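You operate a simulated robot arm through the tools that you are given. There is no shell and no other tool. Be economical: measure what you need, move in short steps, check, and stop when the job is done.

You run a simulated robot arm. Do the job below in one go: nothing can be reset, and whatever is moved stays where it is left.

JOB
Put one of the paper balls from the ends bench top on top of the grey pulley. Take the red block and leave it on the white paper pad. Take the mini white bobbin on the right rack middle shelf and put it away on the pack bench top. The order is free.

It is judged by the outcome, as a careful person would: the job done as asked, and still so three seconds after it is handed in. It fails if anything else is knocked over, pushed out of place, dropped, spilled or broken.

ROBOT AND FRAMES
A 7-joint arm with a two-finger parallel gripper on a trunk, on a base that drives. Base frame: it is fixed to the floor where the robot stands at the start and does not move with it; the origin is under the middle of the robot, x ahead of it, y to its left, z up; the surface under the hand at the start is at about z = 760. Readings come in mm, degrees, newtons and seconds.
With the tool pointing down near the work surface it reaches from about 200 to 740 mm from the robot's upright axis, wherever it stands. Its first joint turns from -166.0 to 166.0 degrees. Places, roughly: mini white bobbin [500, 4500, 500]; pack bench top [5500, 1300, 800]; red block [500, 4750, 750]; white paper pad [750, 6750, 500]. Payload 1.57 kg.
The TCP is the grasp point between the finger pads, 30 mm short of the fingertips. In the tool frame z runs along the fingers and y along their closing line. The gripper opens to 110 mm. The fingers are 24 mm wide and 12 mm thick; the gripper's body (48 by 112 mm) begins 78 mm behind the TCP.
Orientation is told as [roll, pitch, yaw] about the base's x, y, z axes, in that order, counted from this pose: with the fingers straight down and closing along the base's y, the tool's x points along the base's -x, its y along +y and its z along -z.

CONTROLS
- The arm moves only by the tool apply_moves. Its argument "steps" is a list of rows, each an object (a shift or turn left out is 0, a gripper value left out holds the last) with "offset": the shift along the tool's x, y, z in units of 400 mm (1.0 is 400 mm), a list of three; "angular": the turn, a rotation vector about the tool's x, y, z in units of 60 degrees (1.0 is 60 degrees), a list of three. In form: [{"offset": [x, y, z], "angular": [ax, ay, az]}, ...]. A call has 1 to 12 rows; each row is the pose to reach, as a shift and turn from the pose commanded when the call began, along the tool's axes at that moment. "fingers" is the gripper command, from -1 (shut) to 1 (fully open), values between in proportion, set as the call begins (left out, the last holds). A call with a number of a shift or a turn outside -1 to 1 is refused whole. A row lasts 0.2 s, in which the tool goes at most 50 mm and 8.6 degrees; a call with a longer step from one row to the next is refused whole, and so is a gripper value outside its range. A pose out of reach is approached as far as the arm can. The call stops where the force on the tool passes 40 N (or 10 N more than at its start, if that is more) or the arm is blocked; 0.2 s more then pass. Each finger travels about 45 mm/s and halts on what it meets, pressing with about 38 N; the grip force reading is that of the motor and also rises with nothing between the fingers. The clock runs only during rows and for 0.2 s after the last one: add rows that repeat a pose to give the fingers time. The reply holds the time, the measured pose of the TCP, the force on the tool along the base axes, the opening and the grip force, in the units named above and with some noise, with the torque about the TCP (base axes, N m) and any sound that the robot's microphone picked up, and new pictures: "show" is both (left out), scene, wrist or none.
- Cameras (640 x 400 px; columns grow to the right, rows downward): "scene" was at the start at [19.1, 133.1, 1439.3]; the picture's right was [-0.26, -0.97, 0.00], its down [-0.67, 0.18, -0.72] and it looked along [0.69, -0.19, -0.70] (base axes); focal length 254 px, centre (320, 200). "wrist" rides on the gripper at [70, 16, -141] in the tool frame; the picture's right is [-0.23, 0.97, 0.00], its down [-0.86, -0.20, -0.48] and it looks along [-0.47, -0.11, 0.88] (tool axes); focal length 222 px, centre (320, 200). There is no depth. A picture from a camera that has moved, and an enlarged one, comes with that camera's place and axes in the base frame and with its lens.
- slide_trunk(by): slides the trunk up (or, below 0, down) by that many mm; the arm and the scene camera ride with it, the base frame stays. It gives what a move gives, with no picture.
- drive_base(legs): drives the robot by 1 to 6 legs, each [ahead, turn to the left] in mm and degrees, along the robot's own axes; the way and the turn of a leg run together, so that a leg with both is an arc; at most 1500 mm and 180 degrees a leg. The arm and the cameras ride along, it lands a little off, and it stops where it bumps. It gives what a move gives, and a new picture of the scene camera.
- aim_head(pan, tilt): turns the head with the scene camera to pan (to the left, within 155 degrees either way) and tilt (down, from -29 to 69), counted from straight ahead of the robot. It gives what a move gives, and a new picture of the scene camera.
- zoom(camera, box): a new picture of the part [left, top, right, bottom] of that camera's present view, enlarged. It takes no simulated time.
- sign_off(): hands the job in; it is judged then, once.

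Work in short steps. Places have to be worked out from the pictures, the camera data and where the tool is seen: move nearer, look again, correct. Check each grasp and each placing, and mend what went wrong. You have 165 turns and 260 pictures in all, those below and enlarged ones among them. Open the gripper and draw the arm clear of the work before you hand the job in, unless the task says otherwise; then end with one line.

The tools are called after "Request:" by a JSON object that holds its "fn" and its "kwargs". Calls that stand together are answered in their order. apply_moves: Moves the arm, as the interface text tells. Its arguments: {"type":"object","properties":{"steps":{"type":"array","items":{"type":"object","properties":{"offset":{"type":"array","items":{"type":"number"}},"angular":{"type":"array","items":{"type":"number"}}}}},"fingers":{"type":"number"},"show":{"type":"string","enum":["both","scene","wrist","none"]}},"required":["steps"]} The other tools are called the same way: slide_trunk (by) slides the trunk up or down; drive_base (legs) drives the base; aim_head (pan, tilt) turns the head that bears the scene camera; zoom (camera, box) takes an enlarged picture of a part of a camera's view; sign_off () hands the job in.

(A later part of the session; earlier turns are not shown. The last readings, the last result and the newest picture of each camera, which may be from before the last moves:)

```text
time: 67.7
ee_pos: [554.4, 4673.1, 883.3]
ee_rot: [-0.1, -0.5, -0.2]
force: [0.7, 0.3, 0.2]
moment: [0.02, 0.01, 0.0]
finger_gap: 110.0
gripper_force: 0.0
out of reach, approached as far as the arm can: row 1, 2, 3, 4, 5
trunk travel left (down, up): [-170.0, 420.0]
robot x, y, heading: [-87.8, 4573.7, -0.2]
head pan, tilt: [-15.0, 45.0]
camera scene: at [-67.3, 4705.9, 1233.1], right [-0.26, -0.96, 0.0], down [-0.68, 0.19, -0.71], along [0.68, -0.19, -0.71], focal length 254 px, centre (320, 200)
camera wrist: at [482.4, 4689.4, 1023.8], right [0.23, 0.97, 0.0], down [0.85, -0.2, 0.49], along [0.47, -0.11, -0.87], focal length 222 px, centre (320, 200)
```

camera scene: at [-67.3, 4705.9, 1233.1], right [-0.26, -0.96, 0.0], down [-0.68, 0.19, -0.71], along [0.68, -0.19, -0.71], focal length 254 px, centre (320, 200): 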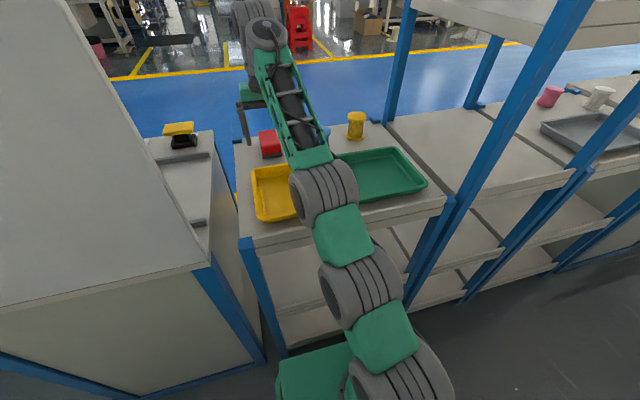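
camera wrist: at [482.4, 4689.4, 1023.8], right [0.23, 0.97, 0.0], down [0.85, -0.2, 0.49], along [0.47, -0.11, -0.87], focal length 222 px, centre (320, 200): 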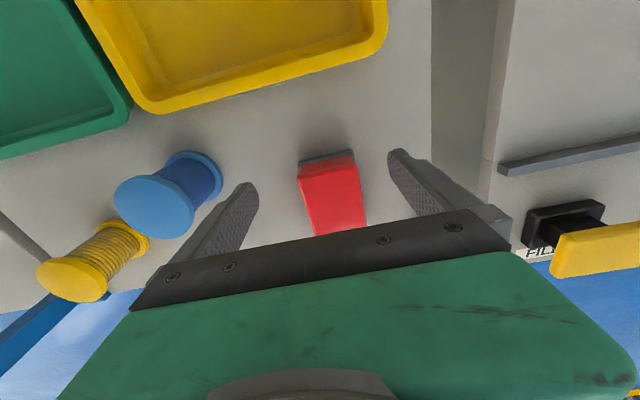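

The arm is out of reach because the trunk is low. I raise the trunk by 200 mm and then come down on the block.

Request:
{"fn": "slide_trunk", "kwargs": {"by": 200}}

Request:
{"fn": "apply_moves", "kwargs": {"steps": [{"offset": [-0.05, 0.01, 0.1]}, {"offset": [-0.09, 0.013, 0.2]}, {"offset": [-0.09, 0.013, 0.3]}, {"offset": [-0.09, 0.013, 0.4]}, {"offset": [-0.09, 0.013, 0.45]}, {"offset": [-0.09, 0.013, 0.45]}]}}

```text
time: 69.9
ee_pos: [553.4, 4673.4, 1083.0]
ee_rot: [-0.1, -0.5, -0.2]
force: [0.2, -0.3, 1.1]
moment: [0.03, -0.02, 0.03]
finger_gap: 109.8
gripper_force: 0.0
trunk travel left (down, up): [-370.0, 220.0]
robot x, y, heading: [-86.0, 4572.7, -0.4]
head pan, tilt: [-15.0, 45.0]
```

```text
time: 71.3
ee_pos: [590.3, 4678.5, 902.6]
ee_rot: [-0.1, -0.6, -0.3]
force: [-0.1, -0.2, 0.2]
moment: [-0.03, -0.01, 0.04]
finger_gap: 110.0
gripper_force: 0.1
trunk travel left (down, up): [-370.0, 220.0]
robot x, y, heading: [-87.8, 4575.3, -0.3]
head pan, tilt: [-15.0, 45.0]
camera scene: at [-67.4, 4705.9, 1433.1], right [-0.26, -0.96, 0.0], down [-0.68, 0.19, -0.71], along [0.68, -0.19, -0.71], focal length 254 px, centre (320, 200)
camera wrist: at [519.3, 4693.7, 1045.1], right [0.23, 0.97, 0.0], down [0.85, -0.2, 0.49], along [0.47, -0.11, -0.87], focal length 222 px, centre (320, 200)
```

scene: 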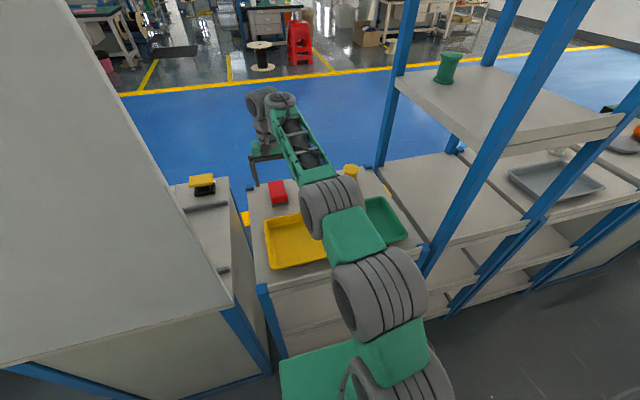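
wrist: 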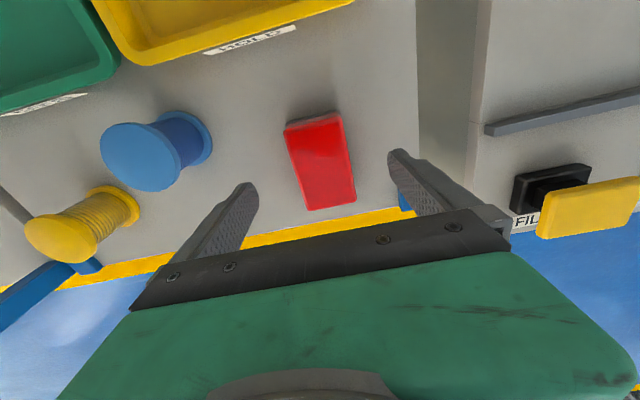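

The block is about 55×100 mm, centred at (604,4677), with its top near z 812. I line up and descend to z≈818.

Request:
{"fn": "apply_moves", "kwargs": {"steps": [{"offset": [-0.034, -0.004, 0.06]}, {"offset": [-0.034, -0.004, 0.14]}, {"offset": [-0.034, -0.004, 0.19]}, {"offset": [-0.034, -0.004, 0.21]}, {"offset": [-0.034, -0.004, 0.21]}]}}

```text
time: 72.4
ee_pos: [606.6, 4677.0, 830.6]
ee_rot: [0.1, -1.7, 0.1]
force: [-9.0, -1.1, 14.2]
moment: [0.88, 0.4, 0.66]
finger_gap: 109.2
gripper_force: 0.2
trunk travel left (down, up): [-370.0, 220.0]
robot x, y, heading: [-88.1, 4569.2, -0.3]
head pan, tilt: [-15.0, 45.0]
stopped in row 5: the force on the tool passed its limit at 42 N (the readings are from after the stop); the commanded pose is now the measured one
camera scene: at [-70.5, 4705.5, 1433.2], right [-0.26, -0.97, 0.0], down [-0.68, 0.19, -0.71], along [0.68, -0.18, -0.71], focal length 254 px, centre (320, 200)
camera wrist: at [532.0, 4692.9, 970.5], right [0.23, 0.97, 0.01], down [0.84, -0.2, 0.5], along [0.49, -0.11, -0.86], focal length 222 px, centre (320, 200)
```

scene: 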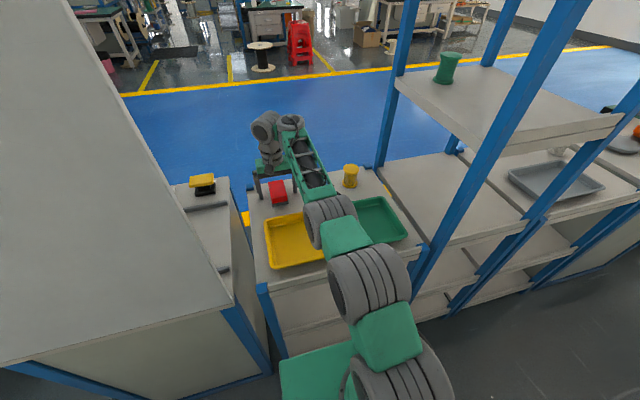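
wrist: 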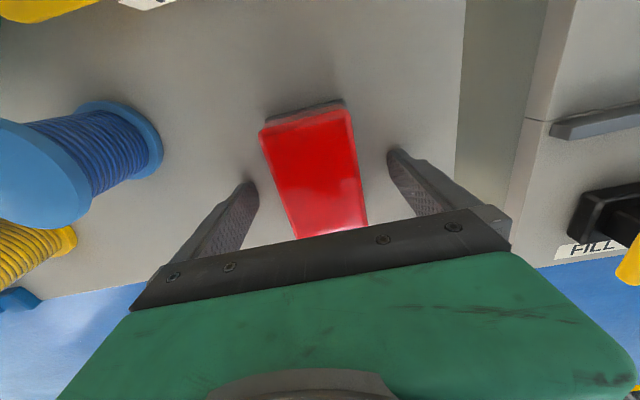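

The fingertips touched the shelf, so its surface is at about z 800. They straddle the block evenly, so I rise 4 mm and close.

Request:
{"fn": "apply_moves", "kwargs": {"steps": [{"offset": [0, 0, -0.012]}, {"offset": [0, 0, -0.012]}], "show": "none"}}

Request:
{"fn": "apply_moves", "kwargs": {"steps": [{"offset": [0, 0, 0]}, {"offset": [0, 0, 0]}, {"offset": [0, 0, 0]}, {"offset": [0, 0, 0]}, {"offset": [0, 0, 0]}], "fingers": -1, "show": "wrist"}}

```text
time: 73.0
ee_pos: [605.8, 4676.4, 831.4]
ee_rot: [0.0, -1.4, -0.1]
force: [0.3, -0.2, -0.1]
moment: [0.0, 0.03, 0.01]
finger_gap: 110.0
gripper_force: 0.1
trunk travel left (down, up): [-370.0, 220.0]
robot x, y, heading: [-89.7, 4570.5, -0.3]
head pan, tilt: [-15.0, 45.0]
```

```text
time: 74.2
ee_pos: [607.0, 4676.5, 832.2]
ee_rot: [0.0, -1.3, -0.1]
force: [0.1, -1.2, 0.4]
moment: [-0.01, -0.07, 0.0]
finger_gap: 57.1
gripper_force: 31.4
trunk travel left (down, up): [-370.0, 220.0]
robot x, y, heading: [-85.1, 4573.8, -0.0]
head pan, tilt: [-15.0, 45.0]
camera wrist: at [533.5, 4692.8, 972.4], right [0.23, 0.97, 0.0], down [0.84, -0.2, 0.5], along [0.49, -0.11, -0.87], focal length 222 px, centre (320, 200)
```

wrist: 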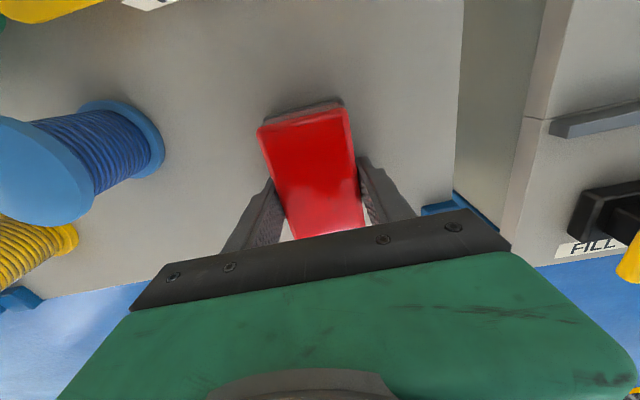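

The block is gripped at 57 mm. I lift 150 mm and draw it in.

Request:
{"fn": "apply_moves", "kwargs": {"steps": [{"offset": [0, 0, -0.1]}, {"offset": [0, 0, -0.2]}, {"offset": [0, 0, -0.3]}, {"offset": [0.03, 0, -0.4]}, {"offset": [0.13, -0.02, -0.42]}, {"offset": [0.25, -0.05, -0.42]}, {"offset": [0.37, -0.08, -0.42]}, {"offset": [0.49, -0.11, -0.42]}, {"offset": [0.61, -0.14, -0.42]}, {"offset": [0.73, -0.17, -0.42]}, {"offset": [0.85, -0.2, -0.42]}, {"offset": [0.93, -0.24, -0.42]}]}}

```text
time: 76.7
ee_pos: [242.7, 4597.6, 938.2]
ee_rot: [0.5, 9.9, 2.2]
force: [0.7, 0.1, -1.2]
moment: [-0.01, 0.04, -0.05]
finger_gap: 57.0
gripper_force: 37.5
trunk travel left (down, up): [-370.0, 220.0]
robot x, y, heading: [-84.8, 4572.1, -0.1]
head pan, tilt: [-15.0, 45.0]
stopped in row 12: the arm was blocked; the commanded pose is now the measured one
camera scene: at [-66.6, 4706.1, 1432.1], right [-0.26, -0.96, 0.0], down [-0.68, 0.19, -0.71], along [0.68, -0.19, -0.71], focal length 254 px, centre (320, 200)
camera wrist: at [198.2, 4611.3, 1089.4], right [0.19, 0.98, -0.03], down [0.93, -0.17, 0.32], along [0.31, -0.09, -0.95], focal length 222 px, centre (320, 200)
```

scene: 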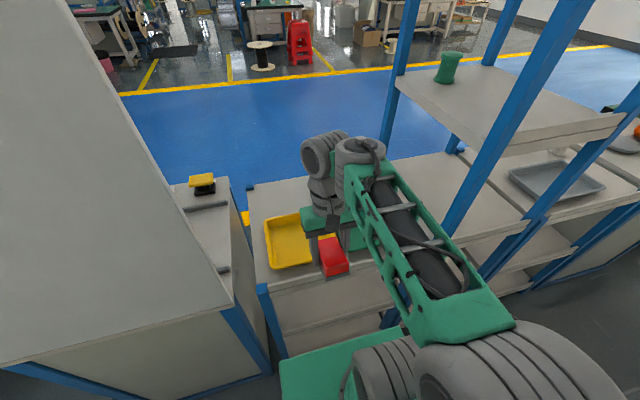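
wrist: 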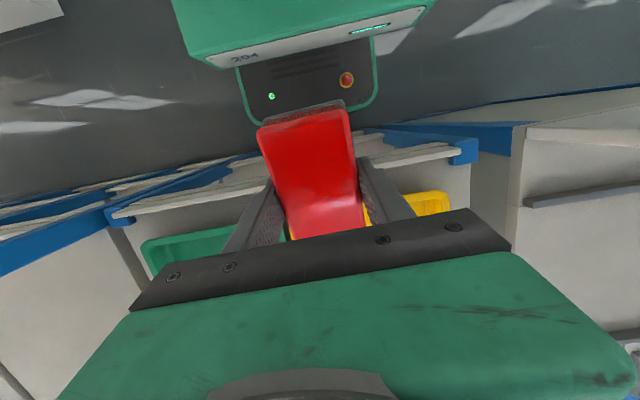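

The arm reached a joint limit and tilted the tool by 10°. I straighten it while moving slightly up and outward.

Request:
{"fn": "apply_moves", "kwargs": {"steps": [{"offset": [-0.05, 0, -0.05], "angular": [0, -0.08, 0]}, {"offset": [-0.08, 0, -0.12], "angular": [0, -0.165, -0.03]}, {"offset": [-0.08, 0, -0.2], "angular": [0, -0.165, -0.03]}, {"offset": [-0.08, 0, -0.2], "angular": [0, -0.165, -0.03]}], "show": "none"}}

```text
time: 77.7
ee_pos: [288.7, 4598.6, 1014.5]
ee_rot: [0.7, -0.7, 3.9]
force: [0.3, 0.1, -0.1]
moment: [0.03, 0.01, -0.03]
finger_gap: 56.9
gripper_force: 37.5
trunk travel left (down, up): [-370.0, 220.0]
robot x, y, heading: [-87.1, 4572.7, -0.2]
head pan, tilt: [-15.0, 45.0]
```

I back off 100 mm, turn left and drive along to y≈6100.

Request:
{"fn": "drive_base", "kwargs": {"legs": [[-90, 0], [0, 90]]}}

Request:
{"fn": "aim_head", "kwargs": {"pan": -15, "tilt": 25}}

```text
time: 82.7
ee_pos: [-201.3, 4949.0, 1014.4]
ee_rot: [0.8, -0.6, 93.7]
force: [-0.3, 0.3, 0.0]
moment: [-0.01, -0.02, -0.01]
finger_gap: 56.9
gripper_force: 38.0
trunk travel left (down, up): [-370.0, 220.0]
robot x, y, heading: [-176.9, 4571.6, 89.7]
head pan, tilt: [-15.0, 45.0]
camera scene: at [-310.7, 4592.1, 1433.1], right [0.96, -0.27, 0.0], down [-0.19, -0.68, -0.71], along [0.19, 0.68, -0.71], focal length 254 px, centre (320, 200)
```

scene: 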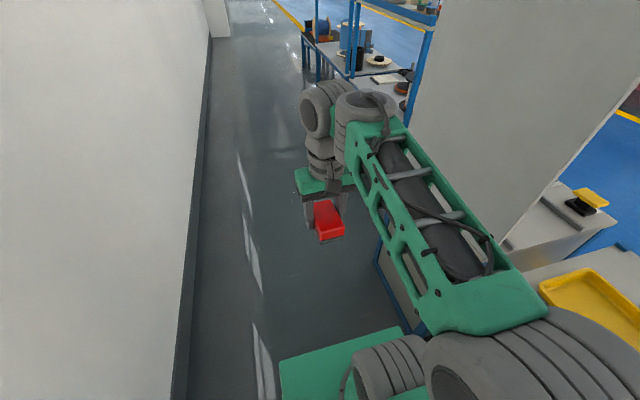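

```text
time: 83.5
ee_pos: [-201.4, 4948.6, 1013.7]
ee_rot: [0.8, -0.6, 93.9]
force: [-0.6, 0.2, -0.9]
moment: [0.02, 0.02, 0.02]
finger_gap: 56.9
gripper_force: 38.2
trunk travel left (down, up): [-370.0, 220.0]
robot x, y, heading: [-176.6, 4571.3, 90.0]
head pan, tilt: [-15.0, 25.0]
camera scene: at [-307.8, 4602.5, 1463.6], right [0.96, -0.27, 0.0], down [-0.11, -0.41, -0.91], along [0.24, 0.87, -0.42], focal length 254 px, centre (320, 200)
```

scene: 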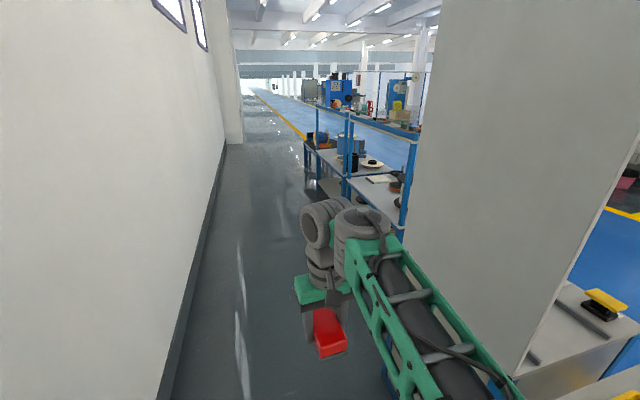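

A white pad shows on the next rack. I drive 1500 mm ahead.

Request:
{"fn": "drive_base", "kwargs": {"legs": [[1500, 0]]}}

Request:
{"fn": "aim_head", "kwargs": {"pan": -50, "tilt": 35}}

```text
time: 90.9
ee_pos: [-186.8, 6451.0, 1015.3]
ee_rot: [0.6, -0.6, 93.4]
force: [0.2, -0.1, -1.2]
moment: [-0.02, 0.01, 0.0]
finger_gap: 56.9
gripper_force: 37.7
trunk travel left (down, up): [-370.0, 220.0]
robot x, y, heading: [-165.0, 6074.6, 89.4]
head pan, tilt: [-15.0, 25.0]
camera scene: at [-293.8, 6105.4, 1463.7], right [0.96, -0.27, 0.0], down [-0.11, -0.41, -0.91], along [0.24, 0.87, -0.42], focal length 254 px, centre (320, 200)
```

scene: 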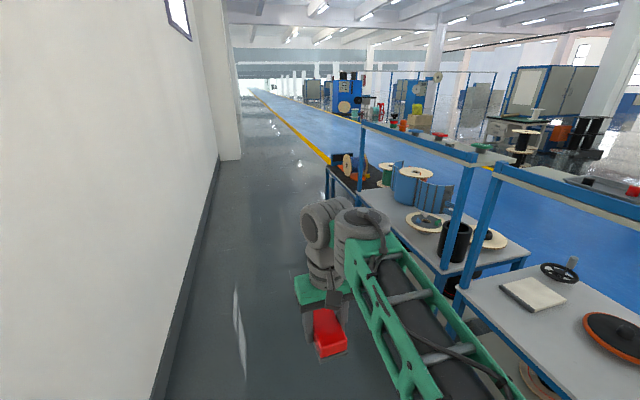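

```text
time: 91.9
ee_pos: [-185.9, 6450.2, 1014.4]
ee_rot: [0.7, -0.5, 93.5]
force: [0.4, 0.4, 0.4]
moment: [0.02, -0.01, -0.02]
finger_gap: 56.7
gripper_force: 38.0
trunk travel left (down, up): [-370.0, 220.0]
robot x, y, heading: [-164.2, 6075.2, 89.4]
head pan, tilt: [-50.0, 35.0]
camera scene: at [-250.6, 6072.6, 1448.0], right [0.63, -0.77, 0.0], down [-0.44, -0.36, -0.82], along [0.63, 0.52, -0.57], focal length 254 px, centre (320, 200)
```

scene: 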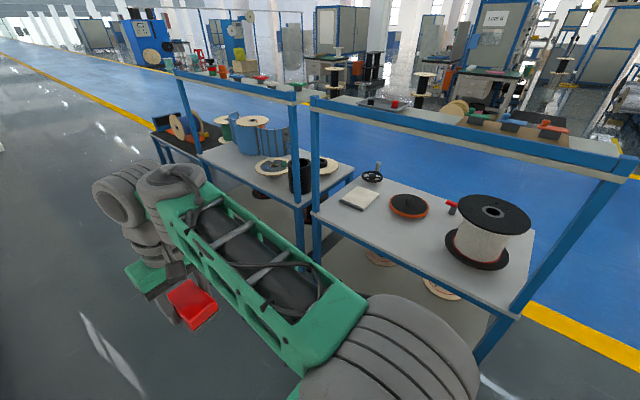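

The pad is at about (845,6680,600) on a rack whose front is near x≈560, with an upper beam at z≈1190. I drive to y≈6680, turn right to face it, and look.

Request:
{"fn": "drive_base", "kwargs": {"legs": [[600, 0.6], [0, -90], [200, 0]]}}

Request:
{"fn": "aim_head", "kwargs": {"pan": 0, "tilt": 35}}

```text
time: 100.4
ee_pos: [413.1, 6703.2, 1014.2]
ee_rot: [0.7, -0.6, 3.8]
force: [0.1, 0.5, -1.0]
moment: [0.02, -0.01, 0.01]
finger_gap: 57.0
gripper_force: 37.8
trunk travel left (down, up): [-370.0, 220.0]
robot x, y, heading: [36.3, 6675.7, -0.1]
head pan, tilt: [-50.0, 35.0]
camera scene: at [34.9, 6764.2, 1448.0], right [-0.77, -0.64, 0.0], down [-0.37, 0.44, -0.82], along [0.52, -0.63, -0.57], focal length 254 px, centre (320, 200)
```

scene: 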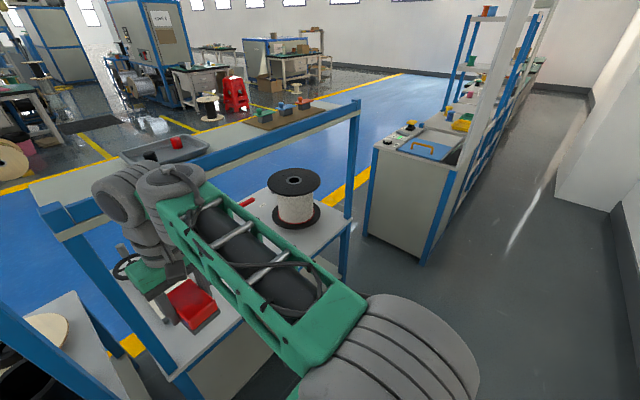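

```text
time: 101.5
ee_pos: [413.1, 6704.0, 1014.7]
ee_rot: [0.7, -0.6, 3.8]
force: [0.5, -0.8, -0.9]
moment: [-0.03, -0.03, -0.03]
finger_gap: 56.7
gripper_force: 37.3
trunk travel left (down, up): [-370.0, 220.0]
robot x, y, heading: [38.2, 6682.2, -0.4]
head pan, tilt: [0.0, 35.0]
camera scene: at [66.7, 6831.5, 1448.0], right [0.0, -1.0, 0.0], down [-0.57, 0.0, -0.82], along [0.82, 0.0, -0.57], focal length 254 px, centre (320, 200)
```

scene: 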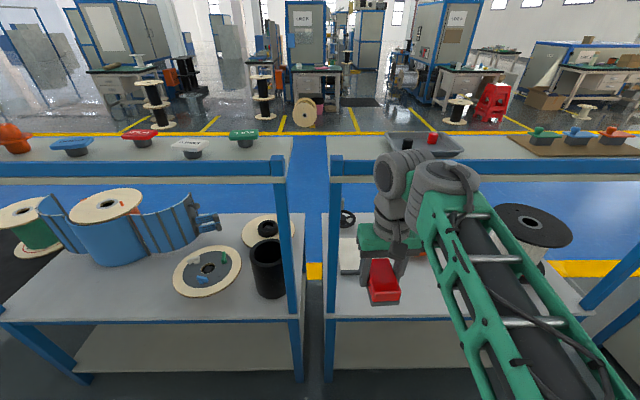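

The upper shelf is narrow, from x≈561 to 695 at z≈1208, and the pad lies beyond it at z≈605. The arm has to go in underneath, so I lower the trunk 220 mm and move 160 mm forward.

Request:
{"fn": "slide_trunk", "kwargs": {"by": -220}}

Request:
{"fn": "drive_base", "kwargs": {"legs": [[160, 0]]}}

```text
time: 103.9
ee_pos: [413.8, 6703.1, 794.9]
ee_rot: [0.7, -0.5, 3.9]
force: [0.3, -0.1, -0.5]
moment: [0.0, 0.02, 0.03]
finger_gap: 56.9
gripper_force: 37.9
trunk travel left (down, up): [-150.0, 440.0]
robot x, y, heading: [39.0, 6678.7, -0.3]
head pan, tilt: [0.0, 35.0]
```

```text
time: 105.3
ee_pos: [572.9, 6704.0, 794.5]
ee_rot: [0.7, -0.6, 3.9]
force: [0.7, 0.3, -1.0]
moment: [-0.05, -0.02, -0.01]
finger_gap: 56.8
gripper_force: 38.2
trunk travel left (down, up): [-150.0, 440.0]
robot x, y, heading: [196.0, 6672.3, -0.1]
head pan, tilt: [0.0, 35.0]
camera scene: at [226.8, 6831.0, 1228.0], right [0.0, -1.0, 0.0], down [-0.57, 0.0, -0.82], along [0.82, 0.0, -0.57], focal length 254 px, centre (320, 200)
```

scene: 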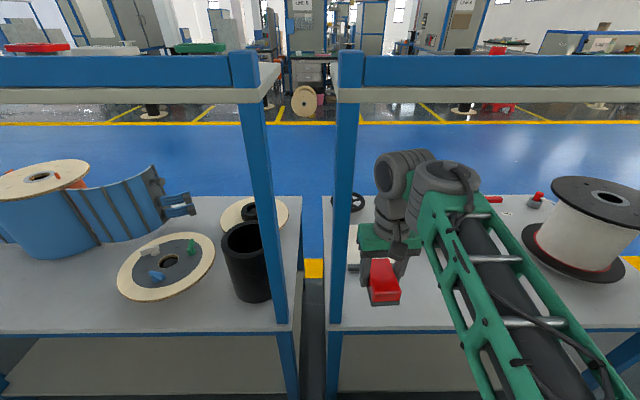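

There is clearance under the beam, whose underside is at about z 1146. I extend toward the pad, straighten the yaw and look with the wrist camera.

Request:
{"fn": "apply_moves", "kwargs": {"steps": [{"offset": [-0.1, 0, 0], "angular": [0, 0, 0.065]}, {"offset": [-0.2, 0, 0], "angular": [0, 0, 0.065]}, {"offset": [-0.3, 0, 0], "angular": [0, 0, 0.065]}, {"offset": [-0.4, 0, 0], "angular": [0, 0, 0.065]}, {"offset": [-0.4, 0, 0], "angular": [0, 0, 0.065]}]}}

```text
time: 106.5
ee_pos: [733.1, 6713.9, 796.7]
ee_rot: [0.8, -0.5, 0.0]
force: [0.7, 0.4, -0.9]
moment: [0.02, -0.02, -0.03]
finger_gap: 56.7
gripper_force: 38.5
trunk travel left (down, up): [-150.0, 440.0]
robot x, y, heading: [198.6, 6675.0, -0.4]
head pan, tilt: [0.0, 35.0]
camera scene: at [227.0, 6831.0, 1227.9], right [0.0, -1.0, 0.0], down [-0.57, 0.0, -0.82], along [0.82, 0.0, -0.57], focal length 254 px, centre (320, 200)
camera wrist: at [663.3, 6727.7, 938.3], right [0.23, 0.97, 0.01], down [0.85, -0.21, 0.48], along [0.47, -0.1, -0.87], focal length 222 px, centre (320, 200)
```

scene: 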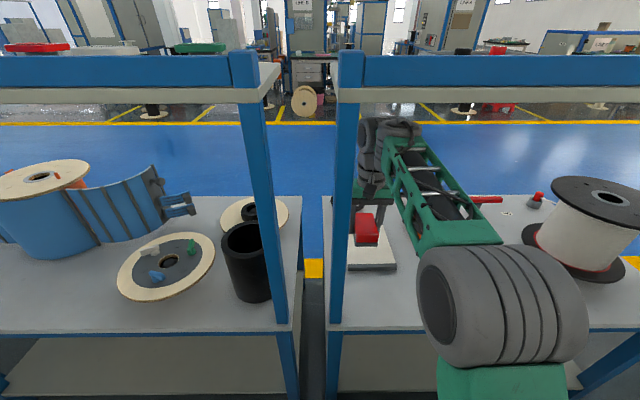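
wrist: 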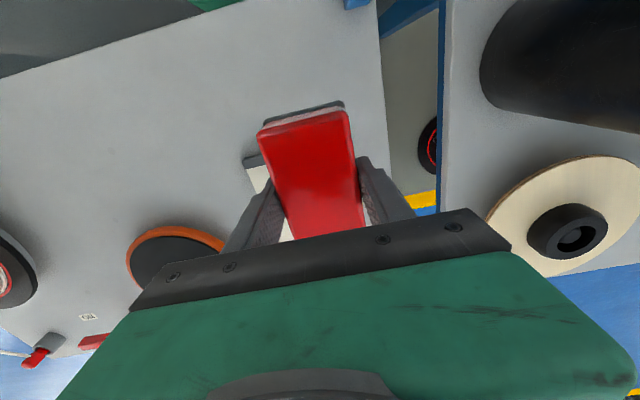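

The pad spans about y 6593–6747 from x≈749, centred near (835,6670). I move above the centre and start lowering.

Request:
{"fn": "apply_moves", "kwargs": {"steps": [{"offset": [-0.1, -0.04, 0]}, {"offset": [-0.2, -0.08, 0.02]}, {"offset": [-0.255, -0.11, 0.1]}, {"offset": [-0.255, -0.11, 0.2]}, {"offset": [-0.255, -0.11, 0.25]}, {"offset": [-0.255, -0.11, 0.25]}]}}

Request:
{"fn": "zoom", "kwargs": {"camera": "scene", "box": [310, 180, 470, 280]}}

```text
time: 107.9
ee_pos: [835.3, 6671.1, 696.7]
ee_rot: [0.7, -0.6, 0.0]
force: [-1.2, 0.4, -0.3]
moment: [0.02, -0.02, 0.0]
finger_gap: 57.2
gripper_force: 38.1
trunk travel left (down, up): [-150.0, 440.0]
robot x, y, heading: [192.2, 6677.5, -0.1]
head pan, tilt: [0.0, 35.0]
camera scene: at [227.0, 6831.0, 1228.0], right [0.0, -1.0, 0.0], down [-0.57, 0.0, -0.82], along [0.82, 0.0, -0.57], focal length 254 px, centre (320, 200)
camera wrist: at [765.0, 6685.5, 838.9], right [0.23, 0.97, 0.01], down [0.85, -0.21, 0.48], along [0.47, -0.1, -0.87], focal length 222 px, centre (320, 200)
```

scene: 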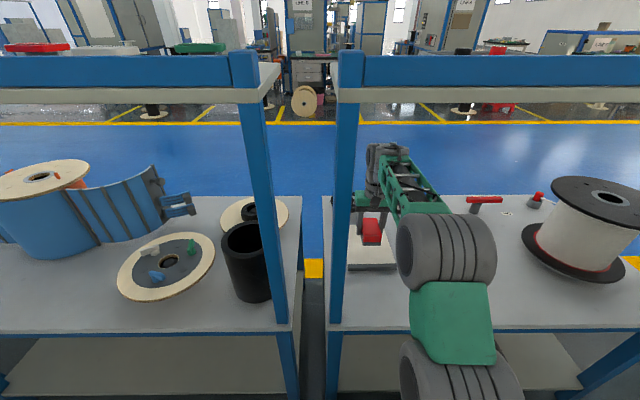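
wrist: 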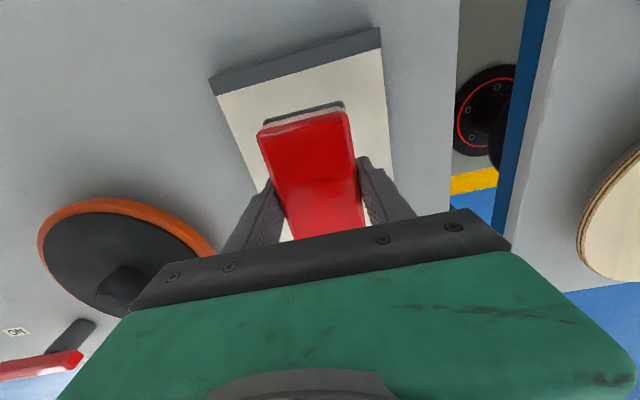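

```text
4.00 times, centred on (390, 230) of scene
camera zoom: at [227.0, 6831.0, 1228.0], right [0.0, -1.0, 0.0], down [-0.57, 0.0, -0.82], along [0.82, 0.0, -0.57], focal length 1018 px, centre (40, 80)
```

zoom: 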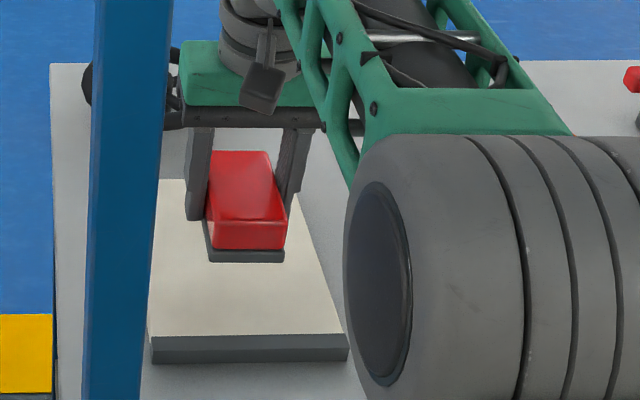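

The block is centred over the pad. I lower it slowly until contact.

Request:
{"fn": "apply_moves", "kwargs": {"steps": [{"offset": [0, 0, 0.03]}, {"offset": [0, 0, 0.055]}, {"offset": [0, 0, 0.07]}, {"offset": [0, 0, 0.08]}, {"offset": [0, 0, 0.09]}]}}

Request:
{"fn": "zoom", "kwargs": {"camera": "scene", "box": [310, 180, 470, 280]}}

```text
time: 109.1
ee_pos: [837.0, 6671.5, 661.1]
ee_rot: [0.8, -0.6, 0.0]
force: [-0.8, -0.1, -1.1]
moment: [-0.02, 0.0, 0.01]
finger_gap: 57.0
gripper_force: 37.4
trunk travel left (down, up): [-150.0, 440.0]
robot x, y, heading: [197.2, 6673.4, -0.2]
head pan, tilt: [0.0, 35.0]
camera scene: at [226.9, 6831.0, 1228.0], right [0.0, -1.0, 0.0], down [-0.57, 0.0, -0.82], along [0.82, 0.0, -0.57], focal length 254 px, centre (320, 200)
camera wrist: at [765.2, 6686.0, 802.7], right [0.23, 0.97, 0.01], down [0.85, -0.21, 0.48], along [0.47, -0.1, -0.87], focal length 222 px, centre (320, 200)
```

scene: 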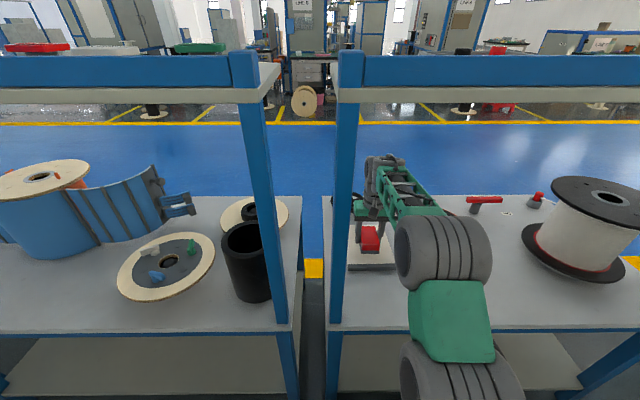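
wrist: 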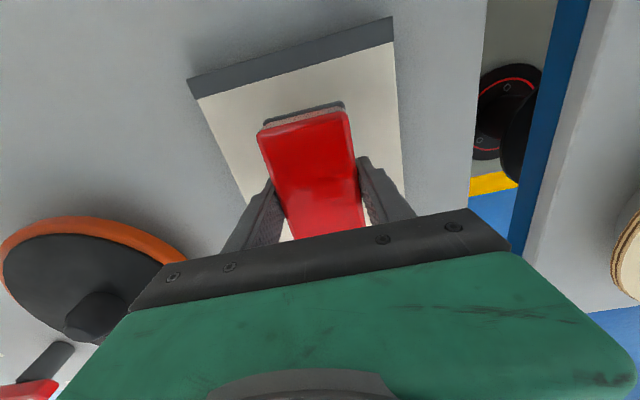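

```text
4.00 times, centred on (390, 230) of scene
camera zoom: at [226.9, 6831.0, 1228.0], right [0.0, -1.0, 0.0], down [-0.57, 0.0, -0.82], along [0.82, 0.0, -0.57], focal length 1018 px, centre (40, 80)
```

zoom: 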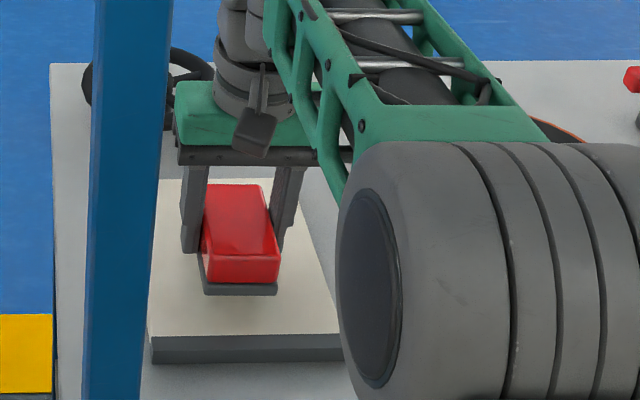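

Not touching yet, but still centred. I go lower in small steps.

Request:
{"fn": "apply_moves", "kwargs": {"steps": [{"offset": [0, 0, 0.012]}, {"offset": [0, 0, 0.024]}, {"offset": [0, 0, 0.036]}, {"offset": [0, 0, 0.048]}, {"offset": [0, 0, 0.06]}, {"offset": [0, 0, 0.072]}, {"offset": [0, 0, 0.084]}], "show": "none"}}

Request:
{"fn": "zoom", "kwargs": {"camera": "scene", "box": [310, 180, 470, 280]}}

```text
time: 110.3
ee_pos: [838.9, 6671.4, 646.2]
ee_rot: [0.7, -1.5, 0.0]
force: [-1.0, 0.4, 14.8]
moment: [-0.47, 0.46, -0.08]
finger_gap: 56.8
gripper_force: 38.2
trunk travel left (down, up): [-150.0, 440.0]
robot x, y, heading: [195.0, 6678.2, -0.1]
head pan, tilt: [0.0, 35.0]
stopped in row 6: the force on the tool passed its limit at 45 N (the readings are from after the stop); the commanded pose is now the measured one
```

```text
4.00 times, centred on (390, 230) of scene
camera zoom: at [225.5, 6831.1, 1227.9], right [0.0, -1.0, 0.0], down [-0.57, 0.0, -0.82], along [0.82, 0.0, -0.57], focal length 1018 px, centre (40, 80)
```

zoom: 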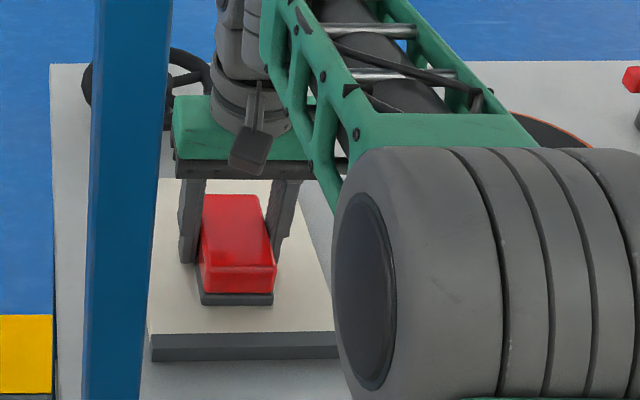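

Contact is made at z≈646. I ease up 2 mm and open the fingers.

Request:
{"fn": "apply_moves", "kwargs": {"steps": [{"offset": [0, 0, -0.004]}], "show": "none"}}

Request:
{"fn": "apply_moves", "kwargs": {"steps": [{"offset": [0, 0, 0]}, {"offset": [0, 0, 0]}, {"offset": [0, 0, 0]}, {"offset": [0, 0, -0.06]}, {"offset": [0, 0, -0.18]}, {"offset": [0, 0, -0.28]}, {"offset": [0, 0, -0.28]}], "fingers": 0.5}}

Request:
{"fn": "zoom", "kwargs": {"camera": "scene", "box": [310, 180, 470, 280]}}

```text
time: 110.7
ee_pos: [840.0, 6671.9, 646.5]
ee_rot: [0.7, -1.3, 0.0]
force: [3.2, -1.2, 14.0]
moment: [-0.46, -0.06, 0.15]
finger_gap: 56.7
gripper_force: 37.4
trunk travel left (down, up): [-150.0, 440.0]
robot x, y, heading: [196.3, 6676.5, -0.2]
head pan, tilt: [0.0, 35.0]
```

```text
time: 112.3
ee_pos: [835.8, 6669.5, 756.9]
ee_rot: [0.6, -1.1, -0.1]
force: [-0.3, 0.2, 0.2]
moment: [0.02, -0.03, -0.03]
finger_gap: 82.7
gripper_force: 0.0
trunk travel left (down, up): [-150.0, 440.0]
robot x, y, heading: [197.3, 6675.1, -0.4]
head pan, tilt: [0.0, 35.0]
camera scene: at [226.7, 6831.0, 1228.0], right [0.0, -1.0, 0.0], down [-0.57, 0.0, -0.82], along [0.82, 0.0, -0.57], focal length 254 px, centre (320, 200)
camera wrist: at [763.6, 6684.5, 898.7], right [0.23, 0.97, 0.02], down [0.85, -0.21, 0.49], along [0.48, -0.1, -0.87], focal length 222 px, centre (320, 200)
```

scene: 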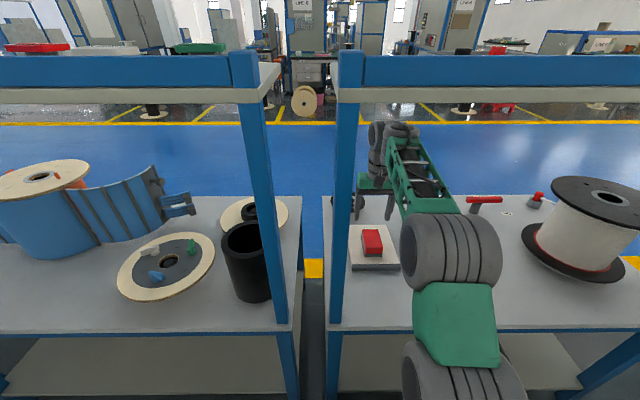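
wrist: 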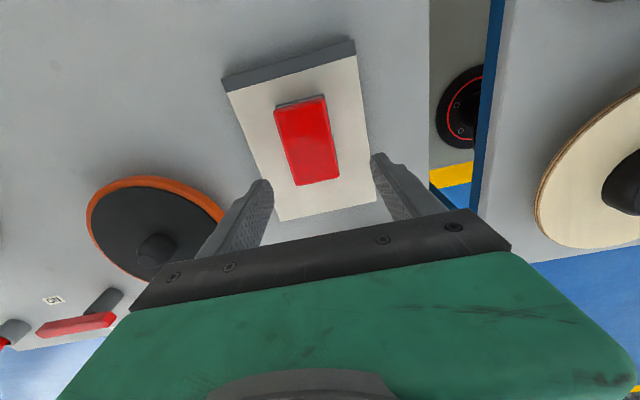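

```text
4.00 times, centred on (390, 230) of scene
camera zoom: at [226.7, 6831.0, 1228.0], right [0.0, -1.0, 0.0], down [-0.57, 0.0, -0.82], along [0.82, 0.0, -0.57], focal length 1018 px, centre (40, 80)
```

zoom: 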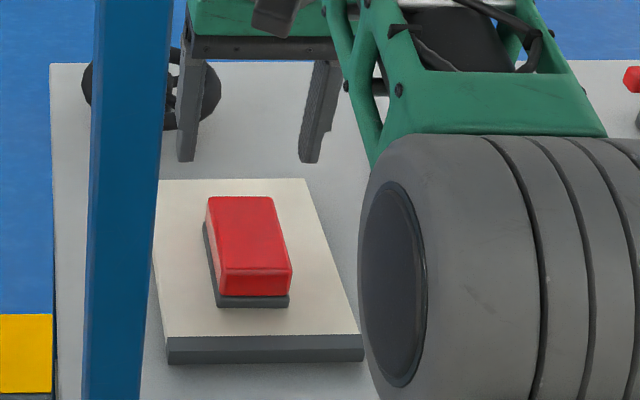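

The red block sits well on the pad. I withdraw the arm and back out.

Request:
{"fn": "apply_moves", "kwargs": {"steps": [{"offset": [0, 0, -0.1]}, {"offset": [0.11, 0, -0.12]}, {"offset": [0.22, 0, -0.12]}, {"offset": [0.33, 0, -0.12]}, {"offset": [0.44, 0, -0.12]}, {"offset": [0.55, 0, -0.12]}, {"offset": [0.65, 0, -0.12]}, {"offset": [0.65, 0, -0.12]}], "show": "none", "fingers": 1}}

Request:
{"fn": "drive_base", "kwargs": {"legs": [[-330, 0], [0, -90]]}}

```text
time: 114.1
ee_pos: [576.3, 6671.8, 799.1]
ee_rot: [0.7, -1.1, 0.1]
force: [-0.1, 0.5, 0.3]
moment: [0.0, 0.0, 0.02]
finger_gap: 109.8
gripper_force: 0.0
out of reach, approached as far as the arm can: row 1
trunk travel left (down, up): [-150.0, 440.0]
robot x, y, heading: [197.4, 6672.6, -0.1]
head pan, tilt: [0.0, 35.0]
```

```text
time: 120.2
ee_pos: [-141.1, 6298.9, 800.4]
ee_rot: [0.7, -1.0, -90.1]
force: [-0.3, 0.3, 0.5]
moment: [-0.03, -0.03, 0.02]
finger_gap: 109.9
gripper_force: 0.0
trunk travel left (down, up): [-150.0, 440.0]
robot x, y, heading: [-131.2, 6677.0, -90.2]
head pan, tilt: [0.0, 35.0]
camera scene: at [20.5, 6648.6, 1228.0], right [-1.0, 0.0, 0.0], down [0.0, 0.57, -0.82], along [0.0, -0.82, -0.57], focal length 254 px, centre (320, 200)
```

scene: 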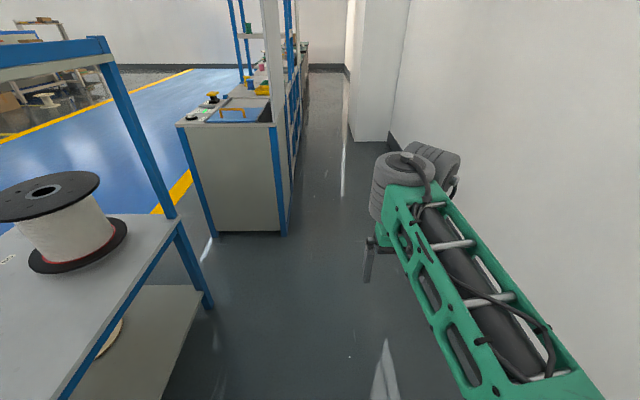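

The way is clear. I drive back to y≈4510 beside the first rack.

Request:
{"fn": "drive_base", "kwargs": {"legs": [[1085, 0.1], [1085, 0]]}}

Request:
{"fn": "aim_head", "kwargs": {"pan": 70, "tilt": 40}}

```text
time: 130.9
ee_pos: [-140.8, 4130.8, 800.2]
ee_rot: [0.7, -1.1, -90.0]
force: [-0.2, 0.4, -0.4]
moment: [0.04, 0.03, 0.01]
finger_gap: 110.1
gripper_force: 0.0
trunk travel left (down, up): [-150.0, 440.0]
robot x, y, heading: [-130.8, 4508.0, -90.0]
head pan, tilt: [0.0, 35.0]
camera scene: at [20.4, 4481.0, 1228.0], right [-1.0, 0.0, 0.0], down [0.0, 0.57, -0.82], along [0.0, -0.82, -0.57], focal length 254 px, centre (320, 200)
```

scene: 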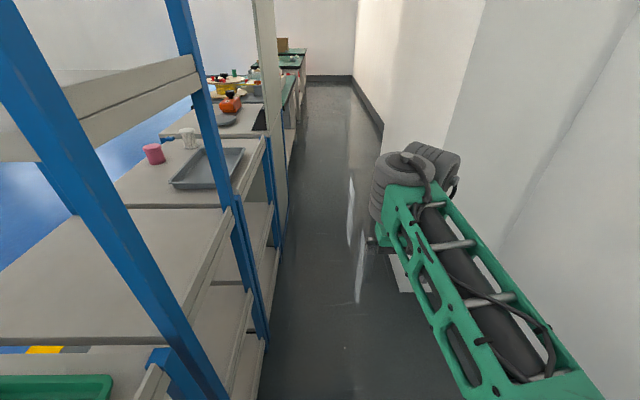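

```text
time: 132.3
ee_pos: [-139.0, 4131.0, 800.0]
ee_rot: [0.7, -1.0, -90.0]
force: [0.2, 0.1, 0.5]
moment: [-0.04, 0.0, -0.05]
finger_gap: 110.1
gripper_force: 0.1
trunk travel left (down, up): [-150.0, 440.0]
robot x, y, heading: [-131.1, 4509.9, -89.9]
head pan, tilt: [70.0, 40.0]
camera scene: at [100.3, 4539.8, 1220.4], right [-0.34, -0.94, 0.0], down [-0.6, 0.22, -0.77], along [0.72, -0.26, -0.64], focal length 254 px, centre (320, 200)
```

scene: 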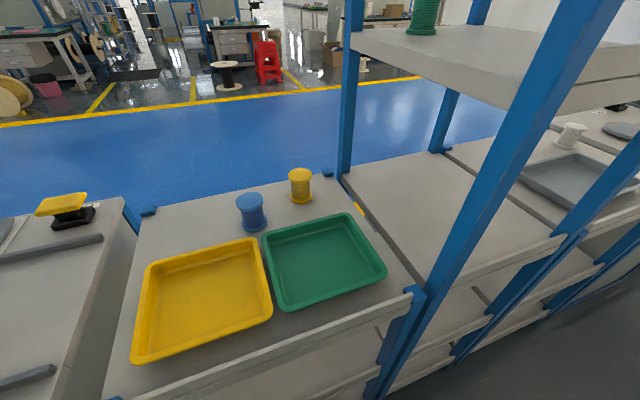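

To turn clear of the rack and see under its top, I move away from it and then face it.

Request:
{"fn": "drive_base", "kwargs": {"legs": [[0, -30], [400, 0], [0, 30], [-340, 0], [0, 90]]}}

Request:
{"fn": "slide_trunk", "kwargs": {"by": -145}}

Request:
{"fn": "aim_head", "kwargs": {"pan": -5, "tilt": 35}}

```text
time: 143.3
ee_pos: [46.9, 4499.1, 799.6]
ee_rot: [0.8, -1.1, 0.1]
force: [0.3, -0.9, -0.1]
moment: [-0.03, 0.03, 0.03]
finger_gap: 110.1
gripper_force: 0.1
trunk travel left (down, up): [-150.0, 440.0]
robot x, y, heading: [-328.5, 4505.6, 0.3]
head pan, tilt: [70.0, 40.0]
camera scene: at [-362.7, 4739.1, 1220.4], right [0.94, -0.34, 0.0], down [-0.22, -0.6, -0.77], along [0.26, 0.72, -0.64], focal length 254 px, centre (320, 200)
```

scene: 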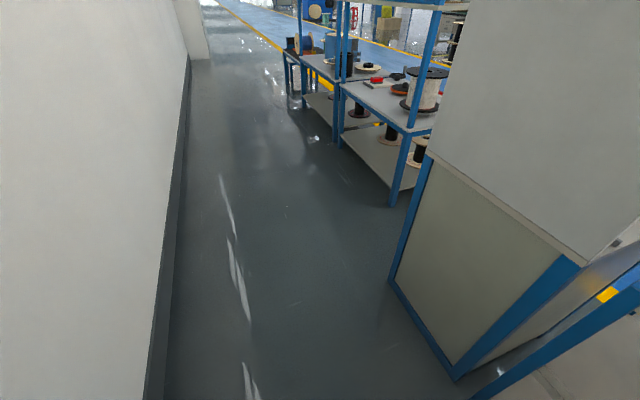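

```text
time: 145.0
ee_pos: [47.7, 4500.2, 654.9]
ee_rot: [0.7, -1.0, 0.1]
force: [-0.1, 0.0, -0.7]
moment: [0.02, -0.01, 0.0]
finger_gap: 110.1
gripper_force: 0.0
trunk travel left (down, up): [-5.0, 585.0]
robot x, y, heading: [-331.5, 4499.9, -0.0]
head pan, tilt: [70.0, 40.0]
```

```text
time: 146.5
ee_pos: [46.5, 4499.1, 654.5]
ee_rot: [0.7, -1.1, 0.1]
force: [-0.5, 0.2, -0.1]
moment: [-0.01, 0.0, -0.03]
finger_gap: 110.1
gripper_force: 0.1
trunk travel left (down, up): [-5.0, 585.0]
robot x, y, heading: [-332.3, 4506.8, -0.1]
head pan, tilt: [-5.0, 35.0]
camera scene: at [-304.1, 4651.6, 1083.0], right [-0.09, -1.0, 0.0], down [-0.57, 0.05, -0.82], along [0.82, -0.07, -0.57], focal length 254 px, centre (320, 200)
```

scene: 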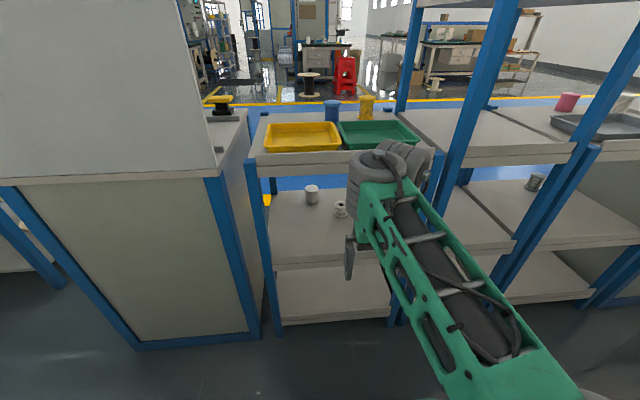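

Small bobbins show on the middle shelf, so I zoom in.

Request:
{"fn": "zoom", "kwargs": {"camera": "scene", "box": [250, 140, 400, 234]}}

Request:
{"fn": "zoom", "kwargs": {"camera": "scene", "box": [480, 130, 640, 230]}}

Request:
{"fn": "zoom", "kwargs": {"camera": "wrist", "box": [0, 0, 640, 400]}}

```text
4.26 times, centred on (325, 187) of scene
camera zoom: at [-304.1, 4651.6, 1083.0], right [-0.09, -1.0, 0.0], down [-0.57, 0.05, -0.82], along [0.82, -0.07, -0.57], focal length 1082 px, centre (299, 255)
```

zoom: 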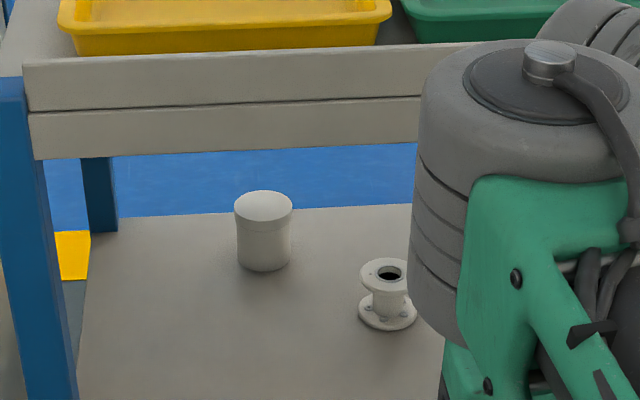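

```text
4.00 times, centred on (560, 180) of scene
camera zoom: at [-304.1, 4651.6, 1083.0], right [-0.09, -1.0, 0.0], down [-0.57, 0.05, -0.82], along [0.82, -0.07, -0.57], focal length 1018 px, centre (-640, 280)
```

zoom: 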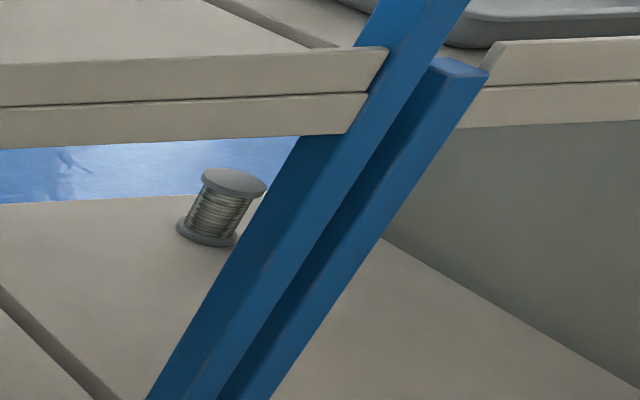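

```text
1.00 times, centred on (320, 200) of wrist (not enlarged: the box is as wide or as high as the picture)
camera zoom: at [-25.8, 4513.4, 795.9], right [0.23, 0.97, 0.02], down [0.85, -0.2, 0.49], along [0.48, -0.1, -0.87], focal length 222 px, centre (320, 200)
```

zoom: 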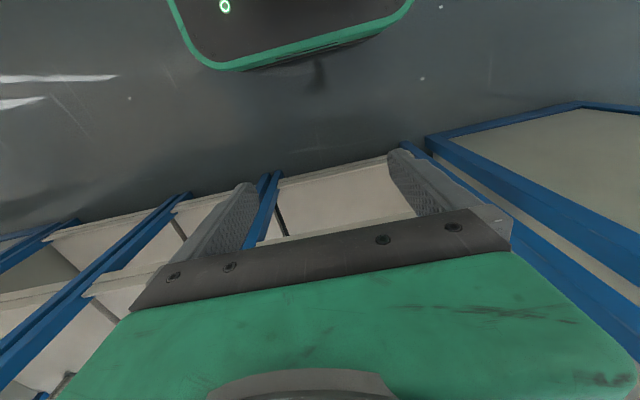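

The flanged white bobbin is at about (505,4497) on the middle shelf (z≈440), under a top shelf whose underside is at about 750. I'll grasp it with the gripper pitched forward and flipped so the wrist camera is on top. First I rotate the gripper about its own axis, starting with 60°.

Request:
{"fn": "apply_moves", "kwargs": {"steps": [{"angular": [0, 0, 0.14]}, {"angular": [0, 0, 0.28]}, {"angular": [0, 0, 0.42]}, {"angular": [0, 0, 0.56]}, {"angular": [0, 0, 0.7]}, {"angular": [0, 0, 0.84]}, {"angular": [0, 0, 0.98]}], "show": "none"}}

Request:
{"fn": "apply_moves", "kwargs": {"steps": [{"angular": [0, 0, 0.14]}, {"angular": [0, 0, 0.28]}, {"angular": [0, 0, 0.42]}, {"angular": [0, 0, 0.56]}, {"angular": [0, 0, 0.7]}, {"angular": [0, 0, 0.84]}, {"angular": [0, 0, 0.98]}], "show": "none"}}

```text
time: 148.1
ee_pos: [47.4, 4498.7, 654.5]
ee_rot: [1.3, 0.1, -58.8]
force: [-0.2, 0.5, 0.0]
moment: [0.01, 0.0, 0.02]
finger_gap: 110.2
gripper_force: 0.1
trunk travel left (down, up): [-5.0, 585.0]
robot x, y, heading: [-333.1, 4499.5, -0.1]
head pan, tilt: [-5.0, 35.0]
```

```text
time: 149.7
ee_pos: [47.3, 4499.3, 655.1]
ee_rot: [0.6, 1.2, -117.6]
force: [-0.3, -1.0, -0.3]
moment: [-0.02, -0.01, -0.02]
finger_gap: 110.0
gripper_force: 0.1
trunk travel left (down, up): [-5.0, 585.0]
robot x, y, heading: [-333.1, 4502.9, -0.0]
head pan, tilt: [-5.0, 35.0]
```

The rotation is going well, so I continue to about 180°.

Request:
{"fn": "apply_moves", "kwargs": {"steps": [{"angular": [0, 0, 0.14]}, {"angular": [0, 0, 0.28]}, {"angular": [0, 0, 0.42]}, {"angular": [0, 0, 0.56]}, {"angular": [0, 0, 0.7]}, {"angular": [0, 0, 0.84]}, {"angular": [0, 0, 0.98]}, {"angular": [0, 0, 1.0]}]}}

```text
time: 151.5
ee_pos: [47.4, 4500.3, 654.4]
ee_rot: [-0.7, 1.0, -177.6]
force: [-0.5, -0.1, 0.0]
moment: [0.01, -0.01, -0.01]
finger_gap: 109.9
gripper_force: 0.1
trunk travel left (down, up): [-5.0, 585.0]
robot x, y, heading: [-330.5, 4505.3, -0.1]
head pan, tilt: [-5.0, 35.0]
camera scene: at [-304.1, 4651.6, 1083.0], right [-0.09, -1.0, 0.0], down [-0.57, 0.05, -0.82], along [0.82, -0.07, -0.57], focal length 254 px, centre (320, 200)
camera wrist: at [114.4, 4484.0, 798.3], right [-0.19, -0.98, -0.02], down [-0.87, 0.16, 0.46], along [-0.45, 0.1, -0.89], focal length 222 px, centre (320, 200)
```

scene: 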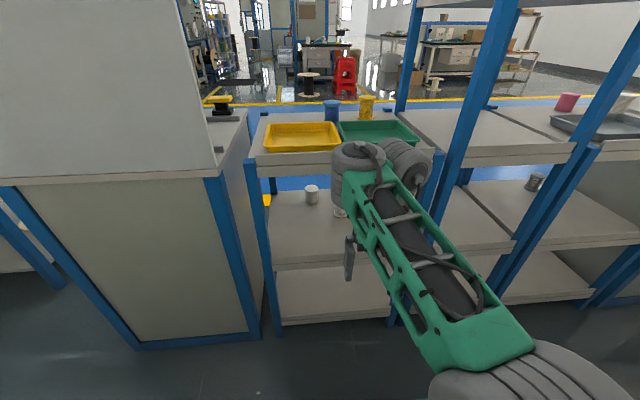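
wrist: 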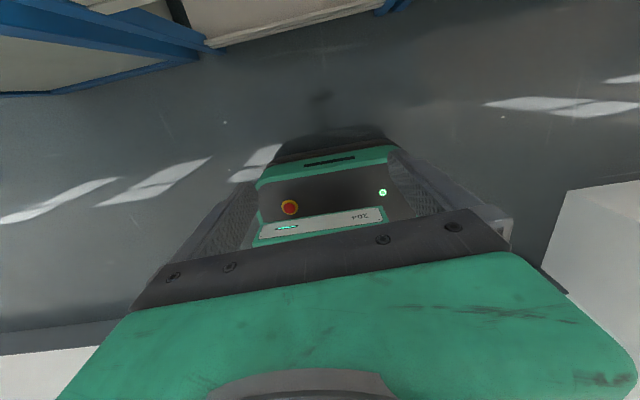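

The flip worked. Now I pitch the tool forward by about 57° while extending to x≈190.

Request:
{"fn": "apply_moves", "kwargs": {"steps": [{"offset": [0.06, 0, 0], "angular": [0, 0.0, 0]}, {"offset": [0.12, 0, 0], "angular": [0, 0.14, 0]}, {"offset": [0.18, 0, 0], "angular": [0, 0.28, 0]}, {"offset": [0.24, 0, 0], "angular": [0, 0.42, 0]}, {"offset": [0.3, 0, 0], "angular": [0, 0.56, 0]}, {"offset": [0.35, 0, 0], "angular": [0, 0.7, 0]}, {"offset": [0.35, 0, 0], "angular": [0, 0.84, 0]}, {"offset": [0.35, 0, 0], "angular": [0, 0.95, 0]}, {"offset": [0.35, 0, 0], "angular": [0, 0.95, 0]}]}}

```text
time: 153.0
ee_pos: [222.1, 4548.4, 796.9]
ee_rot: [0.5, 41.3, -179.5]
force: [-9.4, -2.3, 1.6]
moment: [0.07, 0.11, 0.46]
finger_gap: 108.4
gripper_force: 0.0
out of reach, approached as far as the arm can: row 3, 4, 5, 6, 7
trunk travel left (down, up): [-5.0, 585.0]
robot x, y, heading: [-335.5, 4503.6, -0.2]
head pan, tilt: [-5.0, 35.0]
stopped in row 7: the force on the tool passed its limit at 143 N (the readings are from after the stop); the commanded pose is now the measured one
camera scene: at [-304.8, 4651.3, 1083.1], right [-0.09, -1.0, 0.0], down [-0.57, 0.05, -0.82], along [0.82, -0.07, -0.57], focal length 254 px, centre (320, 200)
camera wrist: at [180.8, 4532.7, 950.3], right [-0.16, -0.98, -0.14], down [-0.96, 0.19, -0.21], along [0.23, 0.11, -0.97], focal length 222 px, centre (320, 200)
```

scene: 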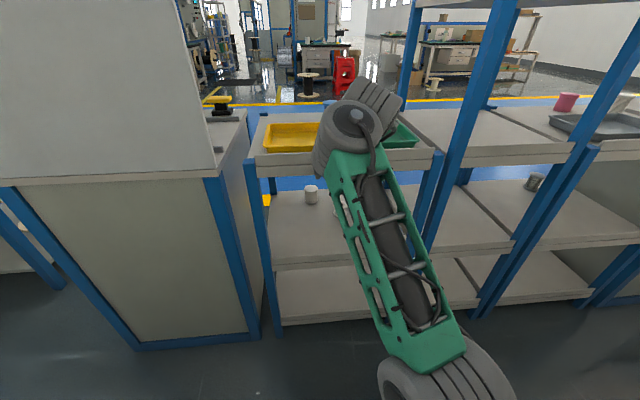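
wrist: 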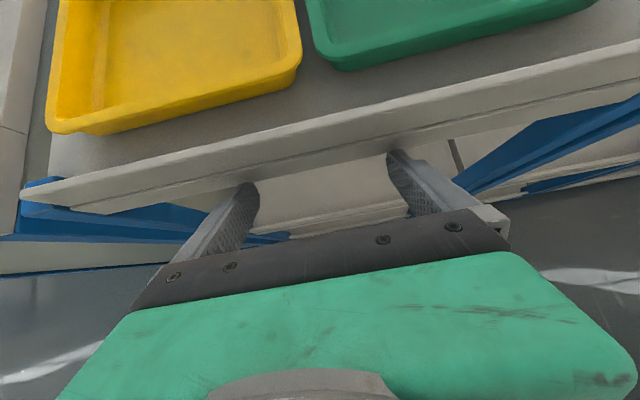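

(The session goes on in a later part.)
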